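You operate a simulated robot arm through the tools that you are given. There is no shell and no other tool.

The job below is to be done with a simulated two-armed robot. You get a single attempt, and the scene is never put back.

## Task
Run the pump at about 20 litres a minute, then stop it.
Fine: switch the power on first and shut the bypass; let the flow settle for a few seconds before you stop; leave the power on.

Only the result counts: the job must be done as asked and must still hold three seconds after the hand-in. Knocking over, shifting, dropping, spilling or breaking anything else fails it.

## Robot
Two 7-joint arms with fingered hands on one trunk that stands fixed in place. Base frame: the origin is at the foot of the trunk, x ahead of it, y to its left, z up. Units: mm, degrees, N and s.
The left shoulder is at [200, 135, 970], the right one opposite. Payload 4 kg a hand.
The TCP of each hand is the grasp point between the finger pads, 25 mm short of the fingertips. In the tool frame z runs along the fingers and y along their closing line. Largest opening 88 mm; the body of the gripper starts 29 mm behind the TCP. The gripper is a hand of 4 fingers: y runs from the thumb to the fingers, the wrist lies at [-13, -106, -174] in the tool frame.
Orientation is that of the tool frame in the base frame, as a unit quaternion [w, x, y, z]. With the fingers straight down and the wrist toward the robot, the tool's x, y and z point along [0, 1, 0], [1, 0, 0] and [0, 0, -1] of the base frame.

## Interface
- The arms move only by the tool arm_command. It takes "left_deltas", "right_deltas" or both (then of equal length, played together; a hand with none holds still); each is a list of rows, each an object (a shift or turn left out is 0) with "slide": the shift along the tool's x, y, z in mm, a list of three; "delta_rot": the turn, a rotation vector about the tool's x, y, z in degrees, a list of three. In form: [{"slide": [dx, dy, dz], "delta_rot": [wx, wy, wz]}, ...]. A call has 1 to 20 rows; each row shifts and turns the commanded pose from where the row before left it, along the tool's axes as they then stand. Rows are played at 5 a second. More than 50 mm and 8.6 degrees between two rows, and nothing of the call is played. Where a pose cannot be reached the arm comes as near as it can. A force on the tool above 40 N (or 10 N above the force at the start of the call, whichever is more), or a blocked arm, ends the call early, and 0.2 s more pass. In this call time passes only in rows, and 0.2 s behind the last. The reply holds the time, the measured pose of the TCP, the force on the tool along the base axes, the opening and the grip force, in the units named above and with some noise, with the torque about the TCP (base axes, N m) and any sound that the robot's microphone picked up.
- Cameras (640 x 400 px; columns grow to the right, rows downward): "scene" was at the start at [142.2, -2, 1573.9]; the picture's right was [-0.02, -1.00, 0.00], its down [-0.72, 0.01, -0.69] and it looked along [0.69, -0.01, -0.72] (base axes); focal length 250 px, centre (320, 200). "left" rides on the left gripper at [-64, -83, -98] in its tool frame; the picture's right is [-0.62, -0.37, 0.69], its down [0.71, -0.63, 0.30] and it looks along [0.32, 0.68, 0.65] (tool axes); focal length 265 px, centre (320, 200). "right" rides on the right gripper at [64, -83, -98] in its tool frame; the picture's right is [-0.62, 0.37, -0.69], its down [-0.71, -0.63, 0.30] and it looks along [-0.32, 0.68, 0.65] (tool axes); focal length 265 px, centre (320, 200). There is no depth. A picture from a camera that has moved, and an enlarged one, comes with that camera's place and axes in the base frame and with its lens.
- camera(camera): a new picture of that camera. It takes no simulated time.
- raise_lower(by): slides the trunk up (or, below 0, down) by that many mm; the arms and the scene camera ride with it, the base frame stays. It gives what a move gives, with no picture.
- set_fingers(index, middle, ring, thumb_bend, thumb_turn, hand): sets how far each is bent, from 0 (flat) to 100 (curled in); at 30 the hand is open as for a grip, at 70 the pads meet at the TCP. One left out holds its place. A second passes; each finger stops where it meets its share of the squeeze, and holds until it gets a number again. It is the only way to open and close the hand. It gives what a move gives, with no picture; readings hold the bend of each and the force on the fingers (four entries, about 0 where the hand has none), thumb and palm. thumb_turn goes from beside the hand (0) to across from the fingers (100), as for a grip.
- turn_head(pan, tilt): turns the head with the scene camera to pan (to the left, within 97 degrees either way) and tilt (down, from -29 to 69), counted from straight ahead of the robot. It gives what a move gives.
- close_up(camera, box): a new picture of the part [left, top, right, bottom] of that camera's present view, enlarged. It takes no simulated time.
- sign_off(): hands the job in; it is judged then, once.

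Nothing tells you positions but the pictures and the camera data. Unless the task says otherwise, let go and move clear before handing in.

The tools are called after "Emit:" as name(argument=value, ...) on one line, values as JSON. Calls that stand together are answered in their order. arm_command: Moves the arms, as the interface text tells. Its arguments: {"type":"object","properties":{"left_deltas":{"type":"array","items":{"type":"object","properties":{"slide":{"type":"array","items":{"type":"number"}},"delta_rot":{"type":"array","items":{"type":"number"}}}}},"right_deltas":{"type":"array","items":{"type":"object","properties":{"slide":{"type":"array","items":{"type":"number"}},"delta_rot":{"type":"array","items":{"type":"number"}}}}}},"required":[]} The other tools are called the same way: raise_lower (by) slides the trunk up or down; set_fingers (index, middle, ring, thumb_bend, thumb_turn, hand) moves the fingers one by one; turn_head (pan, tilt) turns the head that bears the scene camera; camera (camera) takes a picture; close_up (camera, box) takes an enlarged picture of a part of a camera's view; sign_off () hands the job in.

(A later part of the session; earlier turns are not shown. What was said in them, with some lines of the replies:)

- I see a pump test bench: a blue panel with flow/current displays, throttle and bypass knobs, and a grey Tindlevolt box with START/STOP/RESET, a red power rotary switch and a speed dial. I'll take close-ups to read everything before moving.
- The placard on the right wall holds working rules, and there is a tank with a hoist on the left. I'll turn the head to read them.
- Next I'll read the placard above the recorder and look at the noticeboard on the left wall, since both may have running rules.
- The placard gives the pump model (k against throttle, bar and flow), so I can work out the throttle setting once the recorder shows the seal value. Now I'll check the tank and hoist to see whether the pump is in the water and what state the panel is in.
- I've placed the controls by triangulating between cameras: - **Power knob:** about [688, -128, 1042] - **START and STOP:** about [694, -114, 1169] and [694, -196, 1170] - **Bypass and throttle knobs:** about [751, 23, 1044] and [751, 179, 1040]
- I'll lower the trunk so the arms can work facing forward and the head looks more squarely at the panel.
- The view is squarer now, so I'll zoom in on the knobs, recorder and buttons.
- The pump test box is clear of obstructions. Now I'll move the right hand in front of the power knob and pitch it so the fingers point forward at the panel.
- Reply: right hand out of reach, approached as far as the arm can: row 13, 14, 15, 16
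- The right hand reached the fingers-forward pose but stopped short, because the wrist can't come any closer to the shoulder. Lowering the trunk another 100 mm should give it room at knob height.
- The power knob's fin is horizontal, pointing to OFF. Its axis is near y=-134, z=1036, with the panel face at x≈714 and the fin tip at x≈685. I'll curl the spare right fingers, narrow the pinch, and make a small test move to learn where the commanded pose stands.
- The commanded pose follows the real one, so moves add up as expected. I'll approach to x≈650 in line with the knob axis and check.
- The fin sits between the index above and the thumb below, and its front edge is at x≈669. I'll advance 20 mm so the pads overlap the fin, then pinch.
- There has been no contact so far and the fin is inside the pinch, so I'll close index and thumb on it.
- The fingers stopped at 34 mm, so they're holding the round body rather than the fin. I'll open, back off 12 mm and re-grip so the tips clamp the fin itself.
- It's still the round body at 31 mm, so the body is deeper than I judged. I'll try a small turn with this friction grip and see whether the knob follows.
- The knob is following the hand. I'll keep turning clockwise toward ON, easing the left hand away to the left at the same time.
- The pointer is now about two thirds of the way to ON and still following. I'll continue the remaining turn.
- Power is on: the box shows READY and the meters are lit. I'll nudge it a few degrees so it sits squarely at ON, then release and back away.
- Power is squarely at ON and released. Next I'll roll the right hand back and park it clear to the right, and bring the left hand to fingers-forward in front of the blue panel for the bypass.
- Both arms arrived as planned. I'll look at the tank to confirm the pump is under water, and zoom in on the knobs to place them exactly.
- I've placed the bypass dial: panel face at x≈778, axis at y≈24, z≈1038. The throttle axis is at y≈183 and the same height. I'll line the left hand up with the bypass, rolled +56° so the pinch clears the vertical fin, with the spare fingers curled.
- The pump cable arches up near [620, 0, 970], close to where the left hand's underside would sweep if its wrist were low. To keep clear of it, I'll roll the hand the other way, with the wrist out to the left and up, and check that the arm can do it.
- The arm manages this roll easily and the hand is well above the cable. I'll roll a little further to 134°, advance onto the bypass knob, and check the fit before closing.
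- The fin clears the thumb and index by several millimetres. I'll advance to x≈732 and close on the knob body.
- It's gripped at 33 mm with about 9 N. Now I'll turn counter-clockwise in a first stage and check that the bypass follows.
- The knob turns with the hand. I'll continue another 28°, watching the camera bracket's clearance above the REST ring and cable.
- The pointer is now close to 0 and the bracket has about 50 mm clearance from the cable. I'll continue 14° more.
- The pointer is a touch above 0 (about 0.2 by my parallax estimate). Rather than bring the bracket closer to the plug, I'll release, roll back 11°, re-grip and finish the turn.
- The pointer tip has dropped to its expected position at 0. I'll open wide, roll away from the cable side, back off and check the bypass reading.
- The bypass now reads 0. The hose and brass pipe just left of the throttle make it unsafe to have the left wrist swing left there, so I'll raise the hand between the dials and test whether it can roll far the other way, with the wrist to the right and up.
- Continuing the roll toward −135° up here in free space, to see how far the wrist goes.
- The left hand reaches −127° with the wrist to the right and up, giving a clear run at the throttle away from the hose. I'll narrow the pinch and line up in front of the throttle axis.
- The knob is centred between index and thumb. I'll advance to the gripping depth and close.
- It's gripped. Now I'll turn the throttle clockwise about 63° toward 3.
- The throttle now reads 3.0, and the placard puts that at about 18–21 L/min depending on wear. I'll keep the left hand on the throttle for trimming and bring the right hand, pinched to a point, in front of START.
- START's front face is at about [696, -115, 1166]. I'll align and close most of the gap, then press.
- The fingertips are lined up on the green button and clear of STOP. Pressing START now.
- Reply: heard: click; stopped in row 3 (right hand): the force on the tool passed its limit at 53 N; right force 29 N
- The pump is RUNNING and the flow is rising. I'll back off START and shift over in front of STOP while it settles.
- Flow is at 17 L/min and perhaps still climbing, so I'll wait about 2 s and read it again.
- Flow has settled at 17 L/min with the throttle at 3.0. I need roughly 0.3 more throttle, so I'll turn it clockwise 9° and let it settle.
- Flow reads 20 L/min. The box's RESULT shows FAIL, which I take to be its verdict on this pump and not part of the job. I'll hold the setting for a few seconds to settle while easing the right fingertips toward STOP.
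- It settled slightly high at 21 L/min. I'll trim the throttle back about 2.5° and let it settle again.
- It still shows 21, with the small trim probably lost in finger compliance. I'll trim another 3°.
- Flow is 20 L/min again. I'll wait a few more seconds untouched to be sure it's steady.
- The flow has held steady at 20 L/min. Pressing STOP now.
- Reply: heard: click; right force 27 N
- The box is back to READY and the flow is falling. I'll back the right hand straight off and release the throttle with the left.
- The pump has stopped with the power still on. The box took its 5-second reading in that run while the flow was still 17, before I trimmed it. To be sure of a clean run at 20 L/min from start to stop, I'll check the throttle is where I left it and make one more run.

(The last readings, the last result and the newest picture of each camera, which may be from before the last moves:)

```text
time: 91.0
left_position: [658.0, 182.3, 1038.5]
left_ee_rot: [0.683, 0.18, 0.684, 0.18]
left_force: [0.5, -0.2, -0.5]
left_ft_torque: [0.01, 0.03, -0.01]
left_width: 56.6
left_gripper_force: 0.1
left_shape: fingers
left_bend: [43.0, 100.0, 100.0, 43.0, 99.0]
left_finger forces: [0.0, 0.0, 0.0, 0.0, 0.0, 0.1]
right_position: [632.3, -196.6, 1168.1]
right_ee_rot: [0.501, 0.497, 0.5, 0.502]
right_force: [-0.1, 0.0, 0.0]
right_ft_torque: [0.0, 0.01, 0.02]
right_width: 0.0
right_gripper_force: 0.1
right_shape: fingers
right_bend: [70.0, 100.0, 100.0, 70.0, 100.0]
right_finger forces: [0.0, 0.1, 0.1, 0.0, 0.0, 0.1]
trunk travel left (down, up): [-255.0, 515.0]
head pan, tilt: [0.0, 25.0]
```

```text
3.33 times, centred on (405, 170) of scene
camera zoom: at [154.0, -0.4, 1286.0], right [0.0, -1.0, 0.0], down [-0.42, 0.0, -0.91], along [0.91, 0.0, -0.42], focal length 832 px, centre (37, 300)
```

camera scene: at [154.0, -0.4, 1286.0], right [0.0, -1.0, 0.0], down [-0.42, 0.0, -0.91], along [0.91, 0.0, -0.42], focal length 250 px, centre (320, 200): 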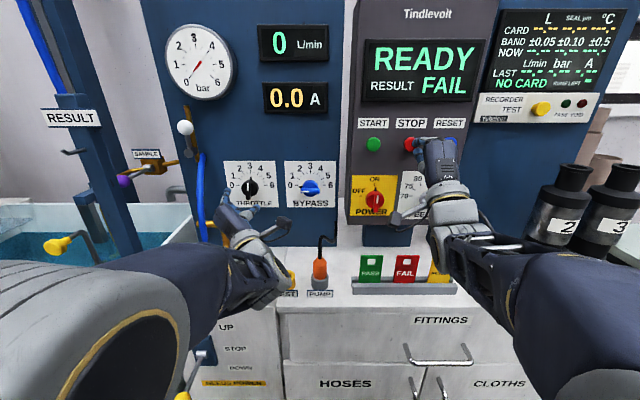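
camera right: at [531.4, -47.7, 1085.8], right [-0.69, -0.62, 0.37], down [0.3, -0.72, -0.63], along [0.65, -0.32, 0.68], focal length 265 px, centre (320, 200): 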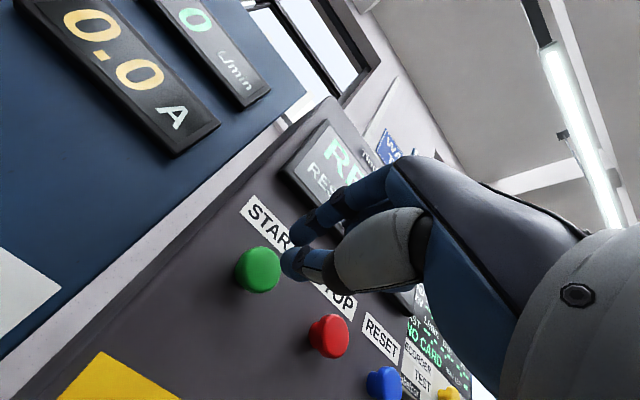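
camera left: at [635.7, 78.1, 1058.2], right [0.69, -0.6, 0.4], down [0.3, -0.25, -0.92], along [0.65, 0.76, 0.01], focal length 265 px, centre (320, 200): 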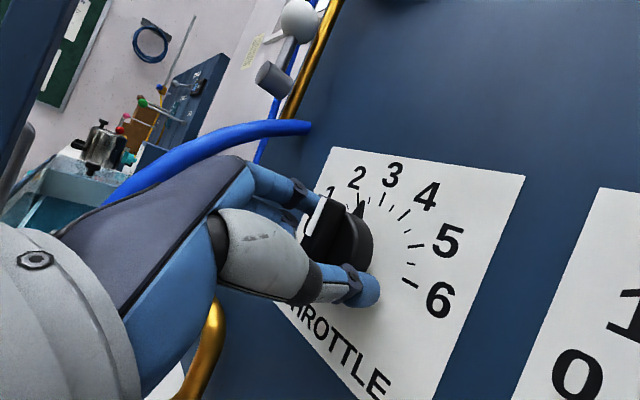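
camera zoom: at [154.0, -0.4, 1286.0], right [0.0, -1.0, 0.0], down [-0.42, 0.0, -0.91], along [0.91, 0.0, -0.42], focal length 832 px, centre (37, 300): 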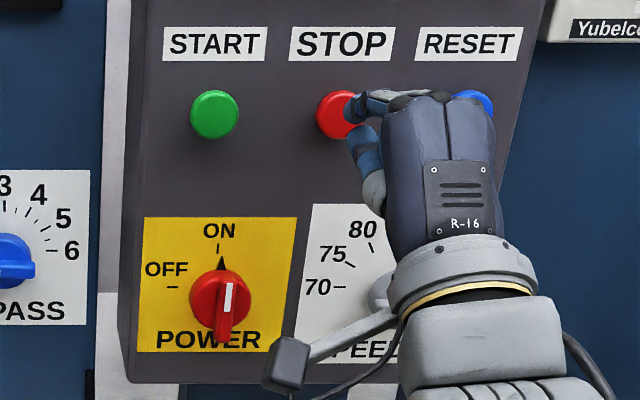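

The throttle sits at about 3.2 and the bypass is still at 0. I'll shift the right hand back to START and press it.

Emit:
arm_command(right_deltas=[{"slide": [27, -0.7, 0]}, {"slide": [27, -0.7, 0]}, {"slide": [27, -0.6, 0]}, {"slide": [0, 0, 13]}, {"slide": [0, 0, 12]}])

Emit:
close_up(camera="right", box=[200, 150, 400, 350])

Emit:
arm_command(right_deltas=[{"slide": [0, 0, 5]}, {"slide": [0, 0, 5]}, {"slide": [0, 0, 4]}])

Emit:
close_up(camera="scene", box=[160, 10, 480, 230])

```text
time: 92.2
left_position: [657.6, 182.4, 1039.2]
left_ee_rot: [0.683, 0.18, 0.684, 0.181]
left_force: [0.3, -0.2, 0.4]
left_ft_torque: [-0.02, -0.04, -0.02]
left_width: 56.3
left_gripper_force: 0.1
left_shape: fingers
left_bend: [43.0, 100.0, 100.0, 43.0, 99.0]
left_finger forces: [0.0, 0.0, 0.0, 0.0, 0.0, 0.1]
right_position: [656.0, -115.9, 1166.8]
right_ee_rot: [0.501, 0.498, 0.5, 0.501]
right_force: [0.3, 0.4, 0.9]
right_ft_torque: [0.02, 0.0, 0.04]
right_width: 0.1
right_gripper_force: 0.1
right_shape: fingers
right_bend: [70.0, 100.0, 100.0, 70.0, 100.0]
right_finger forces: [0.1, 0.0, 0.0, 0.0, 0.0, 0.0]
trunk travel left (down, up): [-255.0, 515.0]
head pan, tilt: [0.0, 25.0]
```

```text
2.00 times, centred on (300, 250) of right
camera zoom: at [558.5, -51.2, 1082.3], right [-0.69, -0.62, 0.37], down [0.31, -0.71, -0.63], along [0.65, -0.32, 0.69], focal length 531 px, centre (360, 100)
```

zoom: 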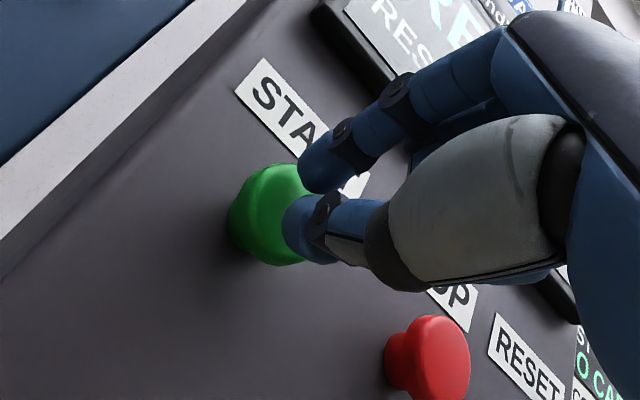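

```text
time: 93.0
left_position: [656.5, 181.7, 1038.9]
left_ee_rot: [0.683, 0.18, 0.684, 0.181]
left_force: [0.5, -0.7, -0.2]
left_ft_torque: [0.03, 0.01, 0.01]
left_width: 56.7
left_gripper_force: 0.0
left_shape: fingers
left_bend: [43.0, 100.0, 100.0, 43.0, 99.0]
left_finger forces: [0.1, 0.0, 0.1, 0.0, 0.0, 0.0]
right_position: [668.2, -116.5, 1166.5]
right_ee_rot: [0.501, 0.496, 0.5, 0.502]
right_force: [-15.8, 0.1, -3.8]
right_ft_torque: [0.0, 0.27, 0.04]
right_width: 0.0
right_gripper_force: 7.4
right_shape: fingers
right_bend: [70.0, 100.0, 100.0, 70.0, 100.0]
right_finger forces: [0.0, 0.0, 0.1, 0.1, 15.4, 0.0]
trunk travel left (down, up): [-255.0, 515.0]
head pan, tilt: [0.0, 25.0]
heard: click
```

```text
1.82 times, centred on (320, 120) of scene
camera zoom: at [153.3, -0.3, 1286.0], right [0.0, -1.0, 0.0], down [-0.42, 0.0, -0.91], along [0.91, 0.0, -0.42], focal length 454 px, centre (320, 346)
```

zoom: 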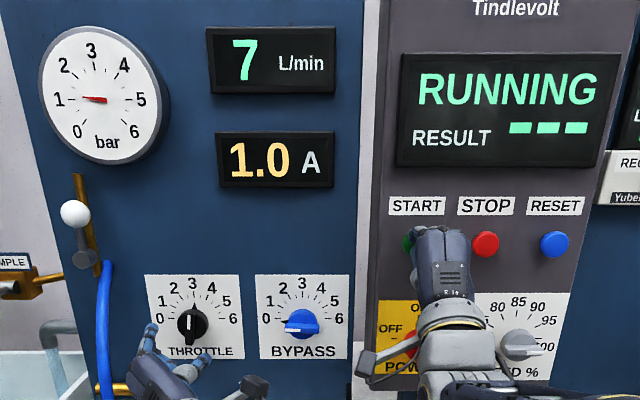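

Running again, and the flow is rising. I'll back off and move across to STOP while it settles.

Emit:
arm_command(right_deltas=[{"slide": [0, 0, -12]}, {"slide": [0, 0, -12]}, {"slide": [-27, 0.5, 0]}, {"slide": [-27, 0.5, 0]}, {"slide": [-27, 0, 0]}, {"slide": [0, 0, 6]}, {"slide": [0, 0, 6]}, {"slide": [0, 0, 0]}, {"slide": [0, 0, 0]}, {"slide": [0, 0, 0]}, {"slide": [0, 0, 0]}, {"slide": [0, 0, 0]}, {"slide": [0, 0, 0]}, {"slide": [0, 0, 0]}, {"slide": [0, 0, 0]}, {"slide": [0, 0, 0]}, {"slide": [0, 0, 0]}])

Emit:
close_up(camera="scene", box=[160, 10, 480, 230])

Emit:
close_up(camera="right", box=[200, 150, 400, 350])

```text
time: 96.6
left_position: [658.2, 182.3, 1038.2]
left_ee_rot: [0.684, 0.181, 0.684, 0.179]
left_force: [-0.1, -0.7, -0.5]
left_ft_torque: [-0.01, 0.03, -0.01]
left_width: 56.5
left_gripper_force: 0.1
left_shape: fingers
left_bend: [43.0, 100.0, 100.0, 43.0, 99.0]
left_finger forces: [0.0, 0.0, 0.1, 0.1, 0.1, 0.0]
right_position: [658.7, -196.8, 1165.4]
right_ee_rot: [0.501, 0.497, 0.5, 0.501]
right_force: [0.3, -0.1, -0.3]
right_ft_torque: [0.03, -0.02, 0.04]
right_width: 0.2
right_gripper_force: 0.0
right_shape: fingers
right_bend: [70.0, 100.0, 100.0, 70.0, 100.0]
right_finger forces: [0.0, 0.0, 0.0, 0.0, 0.1, 0.1]
trunk travel left (down, up): [-255.0, 515.0]
head pan, tilt: [0.0, 25.0]
```

```text
1.82 times, centred on (320, 120) of scene
camera zoom: at [153.9, -0.3, 1286.0], right [0.0, -1.0, 0.0], down [-0.42, 0.0, -0.91], along [0.91, 0.0, -0.42], focal length 454 px, centre (320, 346)
```

zoom: 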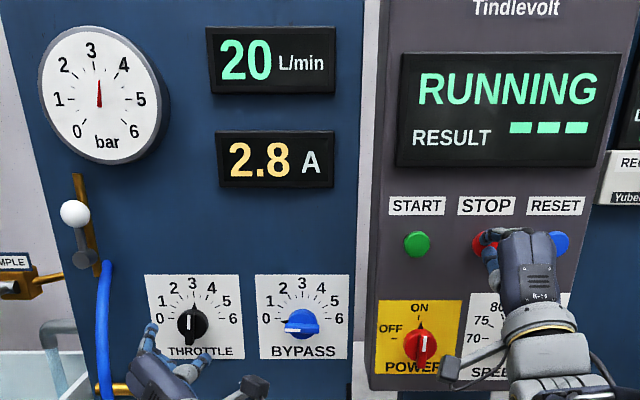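

```text
2.00 times, centred on (300, 250) of right
camera zoom: at [560.4, -132.1, 1082.2], right [-0.69, -0.62, 0.37], down [0.31, -0.71, -0.63], along [0.65, -0.32, 0.69], focal length 531 px, centre (360, 100)
```

zoom: 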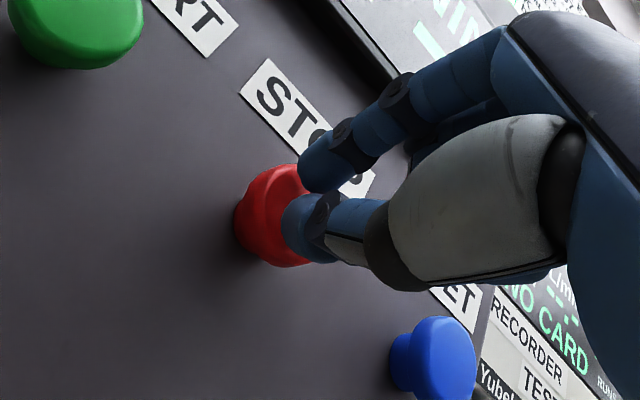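

The flow is 20 L/min on its own this time. I'll let it run a few more seconds past the 5-second reading.

Emit:
arm_command(right_deltas=[{"slide": [0, 0, 0]}, {"slide": [0, 0, 0]}, {"slide": [0, 0, 0]}, {"slide": [0, 0, 0]}, {"slide": [0, 0, 0]}, {"slide": [0, 0, 0]}, {"slide": [0, 0, 0]}, {"slide": [0, 0, 0]}, {"slide": [0, 0, 0]}, {"slide": [0, 0, 0]}, {"slide": [0, 0, 0]}, {"slide": [0, 0, 0]}, {"slide": [0, 0, 0]}, {"slide": [0, 0, 0]}, {"slide": [0, 0, 0]}, {"slide": [0, 0, 0]}])

Emit:
close_up(camera="scene", box=[160, 10, 480, 230])

```text
time: 100.0
left_position: [657.7, 181.2, 1039.3]
left_ee_rot: [0.683, 0.179, 0.685, 0.18]
left_force: [-0.3, -0.6, 0.2]
left_ft_torque: [0.04, 0.01, -0.04]
left_width: 56.3
left_gripper_force: 0.0
left_shape: fingers
left_bend: [43.0, 100.0, 100.0, 43.0, 99.0]
left_finger forces: [0.0, 0.0, 0.1, 0.0, 0.0, 0.0]
right_position: [657.9, -196.3, 1166.6]
right_ee_rot: [0.501, 0.497, 0.501, 0.502]
right_force: [-0.8, -0.8, 0.3]
right_ft_torque: [0.0, 0.03, 0.02]
right_width: 0.2
right_gripper_force: 0.0
right_shape: fingers
right_bend: [70.0, 100.0, 100.0, 70.0, 100.0]
right_finger forces: [0.0, 0.0, 0.0, 0.1, 0.0, 0.0]
trunk travel left (down, up): [-255.0, 515.0]
head pan, tilt: [0.0, 25.0]
```

```text
1.82 times, centred on (320, 120) of scene
camera zoom: at [153.9, -0.3, 1286.0], right [0.0, -1.0, 0.0], down [-0.42, 0.0, -0.91], along [0.91, 0.0, -0.42], focal length 454 px, centre (320, 346)
```

zoom: 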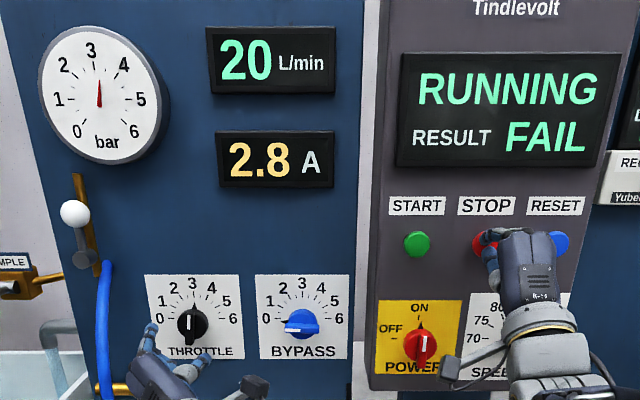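

The flow is steady at 20 L/min past the 5-second reading. The box's FAIL at this flow is about the pump itself. Pressing STOP.

Emit:
arm_command(right_deltas=[{"slide": [0, 0, 5]}, {"slide": [0, 0, 5]}, {"slide": [0, 0, 4]}])

Emit:
close_up(camera="scene", box=[160, 10, 480, 230])

```text
time: 100.8
left_position: [656.8, 181.4, 1038.0]
left_ee_rot: [0.684, 0.18, 0.684, 0.18]
left_force: [0.0, -0.6, -0.6]
left_ft_torque: [0.01, 0.02, 0.03]
left_width: 56.4
left_gripper_force: 0.0
left_shape: fingers
left_bend: [43.0, 100.0, 100.0, 43.0, 99.0]
left_finger forces: [0.0, 0.0, 0.0, 0.0, 0.0, 0.1]
right_position: [669.4, -197.1, 1169.0]
right_ee_rot: [0.502, 0.496, 0.499, 0.503]
right_force: [-26.2, 2.0, -5.5]
right_ft_torque: [-0.01, 0.43, 0.14]
right_width: 0.3
right_gripper_force: 12.8
right_shape: fingers
right_bend: [70.0, 100.0, 100.0, 70.0, 100.0]
right_finger forces: [0.0, 0.0, 0.1, 0.0, 26.4, 0.0]
trunk travel left (down, up): [-255.0, 515.0]
head pan, tilt: [0.0, 25.0]
heard: click
stopped in row 3 (right hand): the force on the tool passed its limit at 43 N (the readings are from after the stop); the commanded pose is now the measured one
```

```text
1.82 times, centred on (320, 120) of scene
camera zoom: at [152.9, -0.4, 1286.1], right [0.0, -1.0, 0.0], down [-0.42, 0.0, -0.91], along [0.91, 0.0, -0.42], focal length 454 px, centre (320, 346)
```

zoom: 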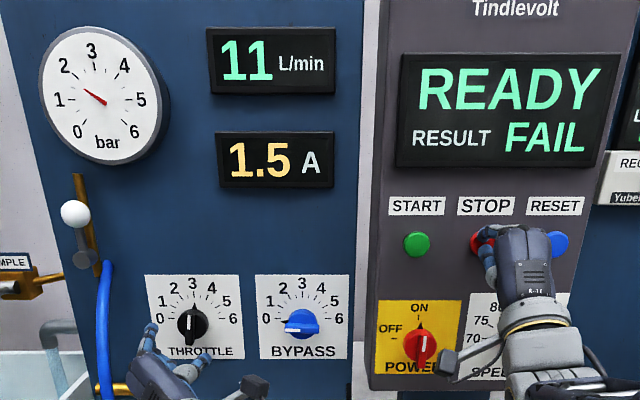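

The pump is stopped and the box shows READY. I'll back both hands clear and make a final check.

Emit:
arm_command(right_deltas=[{"slide": [0, 0, -12]}, {"slide": [0, 0, -15]}, {"slide": [0, 0, -15]}, {"slide": [0, 0, 0]}, {"slide": [0, 0, 0]}, {"slide": [0, 0, 0]}, {"slide": [0, 0, 0]}, {"slide": [0, 0, 0]}, {"slide": [0, 0, 0]}, {"slide": [0, 0, 0]}])

Emit:
camera(camera="scene")

Emit:
close_up(camera="scene", box=[160, 10, 480, 230])

```text
time: 103.0
left_position: [658.3, 181.9, 1038.5]
left_ee_rot: [0.683, 0.18, 0.684, 0.181]
left_force: [0.8, -0.2, 1.0]
left_ft_torque: [0.02, 0.0, 0.04]
left_width: 56.5
left_gripper_force: 0.1
left_shape: fingers
left_bend: [43.0, 100.0, 100.0, 43.0, 99.0]
left_finger forces: [0.1, 0.1, 0.1, 0.0, 0.1, 0.0]
right_position: [629.4, -196.3, 1166.6]
right_ee_rot: [0.503, 0.498, 0.498, 0.501]
right_force: [0.4, -0.9, 0.8]
right_ft_torque: [-0.06, 0.02, 0.0]
right_width: 0.0
right_gripper_force: 0.1
right_shape: fingers
right_bend: [70.0, 100.0, 100.0, 70.0, 100.0]
right_finger forces: [0.1, 0.0, 0.1, 0.0, 0.0, 0.0]
trunk travel left (down, up): [-255.0, 515.0]
head pan, tilt: [0.0, 25.0]
```

```text
taken
camera scene: at [153.9, -0.3, 1286.0], right [0.0, -1.0, 0.0], down [-0.42, 0.0, -0.91], along [0.91, 0.0, -0.42], focal length 250 px, centre (320, 200)
```

scene: 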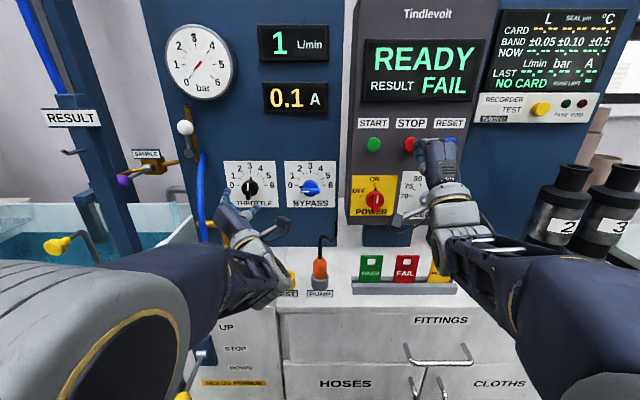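

```text
1.82 times, centred on (320, 120) of scene
camera zoom: at [153.9, -0.3, 1286.0], right [0.0, -1.0, 0.0], down [-0.42, 0.0, -0.91], along [0.91, 0.0, -0.42], focal length 454 px, centre (320, 346)
```

zoom: 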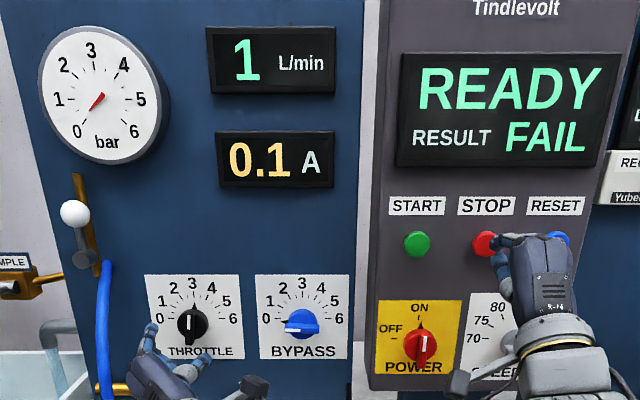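

The flow is running down to zero, power is on and the bypass is shut. I'll wait a moment for it to come to rest.

Emit:
arm_command(right_deltas=[{"slide": [0, 0, -10]}, {"slide": [0, 0, 0]}, {"slide": [0, 0, 0]}, {"slide": [0, 0, 0]}, {"slide": [0, 0, 0]}, {"slide": [0, 0, 0]}, {"slide": [0, 0, 0]}, {"slide": [0, 0, 0]}, {"slide": [0, 0, 0]}, {"slide": [0, 0, 0]}])

Emit:
camera(camera="scene")

```text
time: 105.2
left_position: [657.3, 181.1, 1038.9]
left_ee_rot: [0.683, 0.18, 0.685, 0.18]
left_force: [-0.5, 1.0, -0.1]
left_ft_torque: [-0.03, 0.02, -0.01]
left_width: 56.3
left_gripper_force: 0.0
left_shape: fingers
left_bend: [43.0, 100.0, 100.0, 43.0, 99.0]
left_finger forces: [0.0, 0.0, 0.1, 0.0, 0.0, 0.0]
right_position: [619.1, -197.6, 1165.8]
right_ee_rot: [0.502, 0.497, 0.499, 0.502]
right_force: [-0.5, -0.1, 0.2]
right_ft_torque: [0.0, 0.05, -0.02]
right_width: 0.0
right_gripper_force: 0.0
right_shape: fingers
right_bend: [70.0, 100.0, 100.0, 70.0, 100.0]
right_finger forces: [0.0, 0.0, 0.0, 0.1, 0.0, 0.0]
trunk travel left (down, up): [-255.0, 515.0]
head pan, tilt: [0.0, 25.0]
```

```text
taken
camera scene: at [153.9, -0.3, 1286.0], right [0.0, -1.0, 0.0], down [-0.42, 0.0, -0.91], along [0.91, 0.0, -0.42], focal length 250 px, centre (320, 200)
```

scene: 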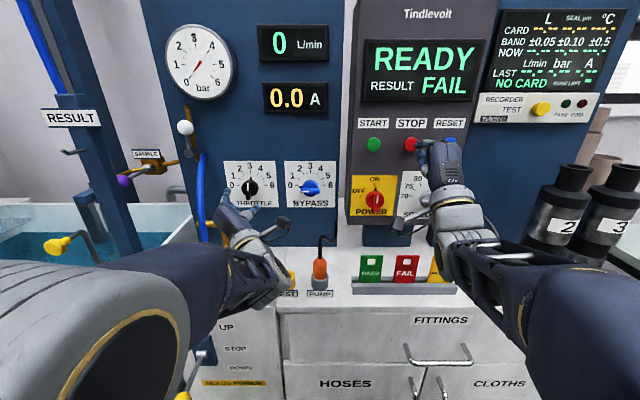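

The pump is at rest (0 L/min, 0.0 A, READY), the power is on, the bypass is at 0, and both hands are clear. Handing the job in.

Emit:
sign_off()

```text
The job is handed in.
```

The pump ran at a steady 20 L/min and is now stopped, with the power left on and the bypass shut at 0. The job is handed in, but I haven't seen the verdict.

- **Two runs:** I ran the pump twice. In the first run the flow was still 17 L/min when the box took its 5-second reading. I trimmed the throttle to about 3.2, held 20 L/min for a few seconds, then stopped it. I ran it again at that setting, and it settled at 20 L/min by itself and held for several seconds before I pressed STOP.
- **FAIL on the display:** the control box showed RESULT FAIL on both runs, including the second one at 20 L/min. I took that as its verdict on the pump and not a fault in the run, so I left it.
- **Nothing disturbed:** I saw no sign that anything else on the bench was touched or moved. Both hands are clear of the controls.
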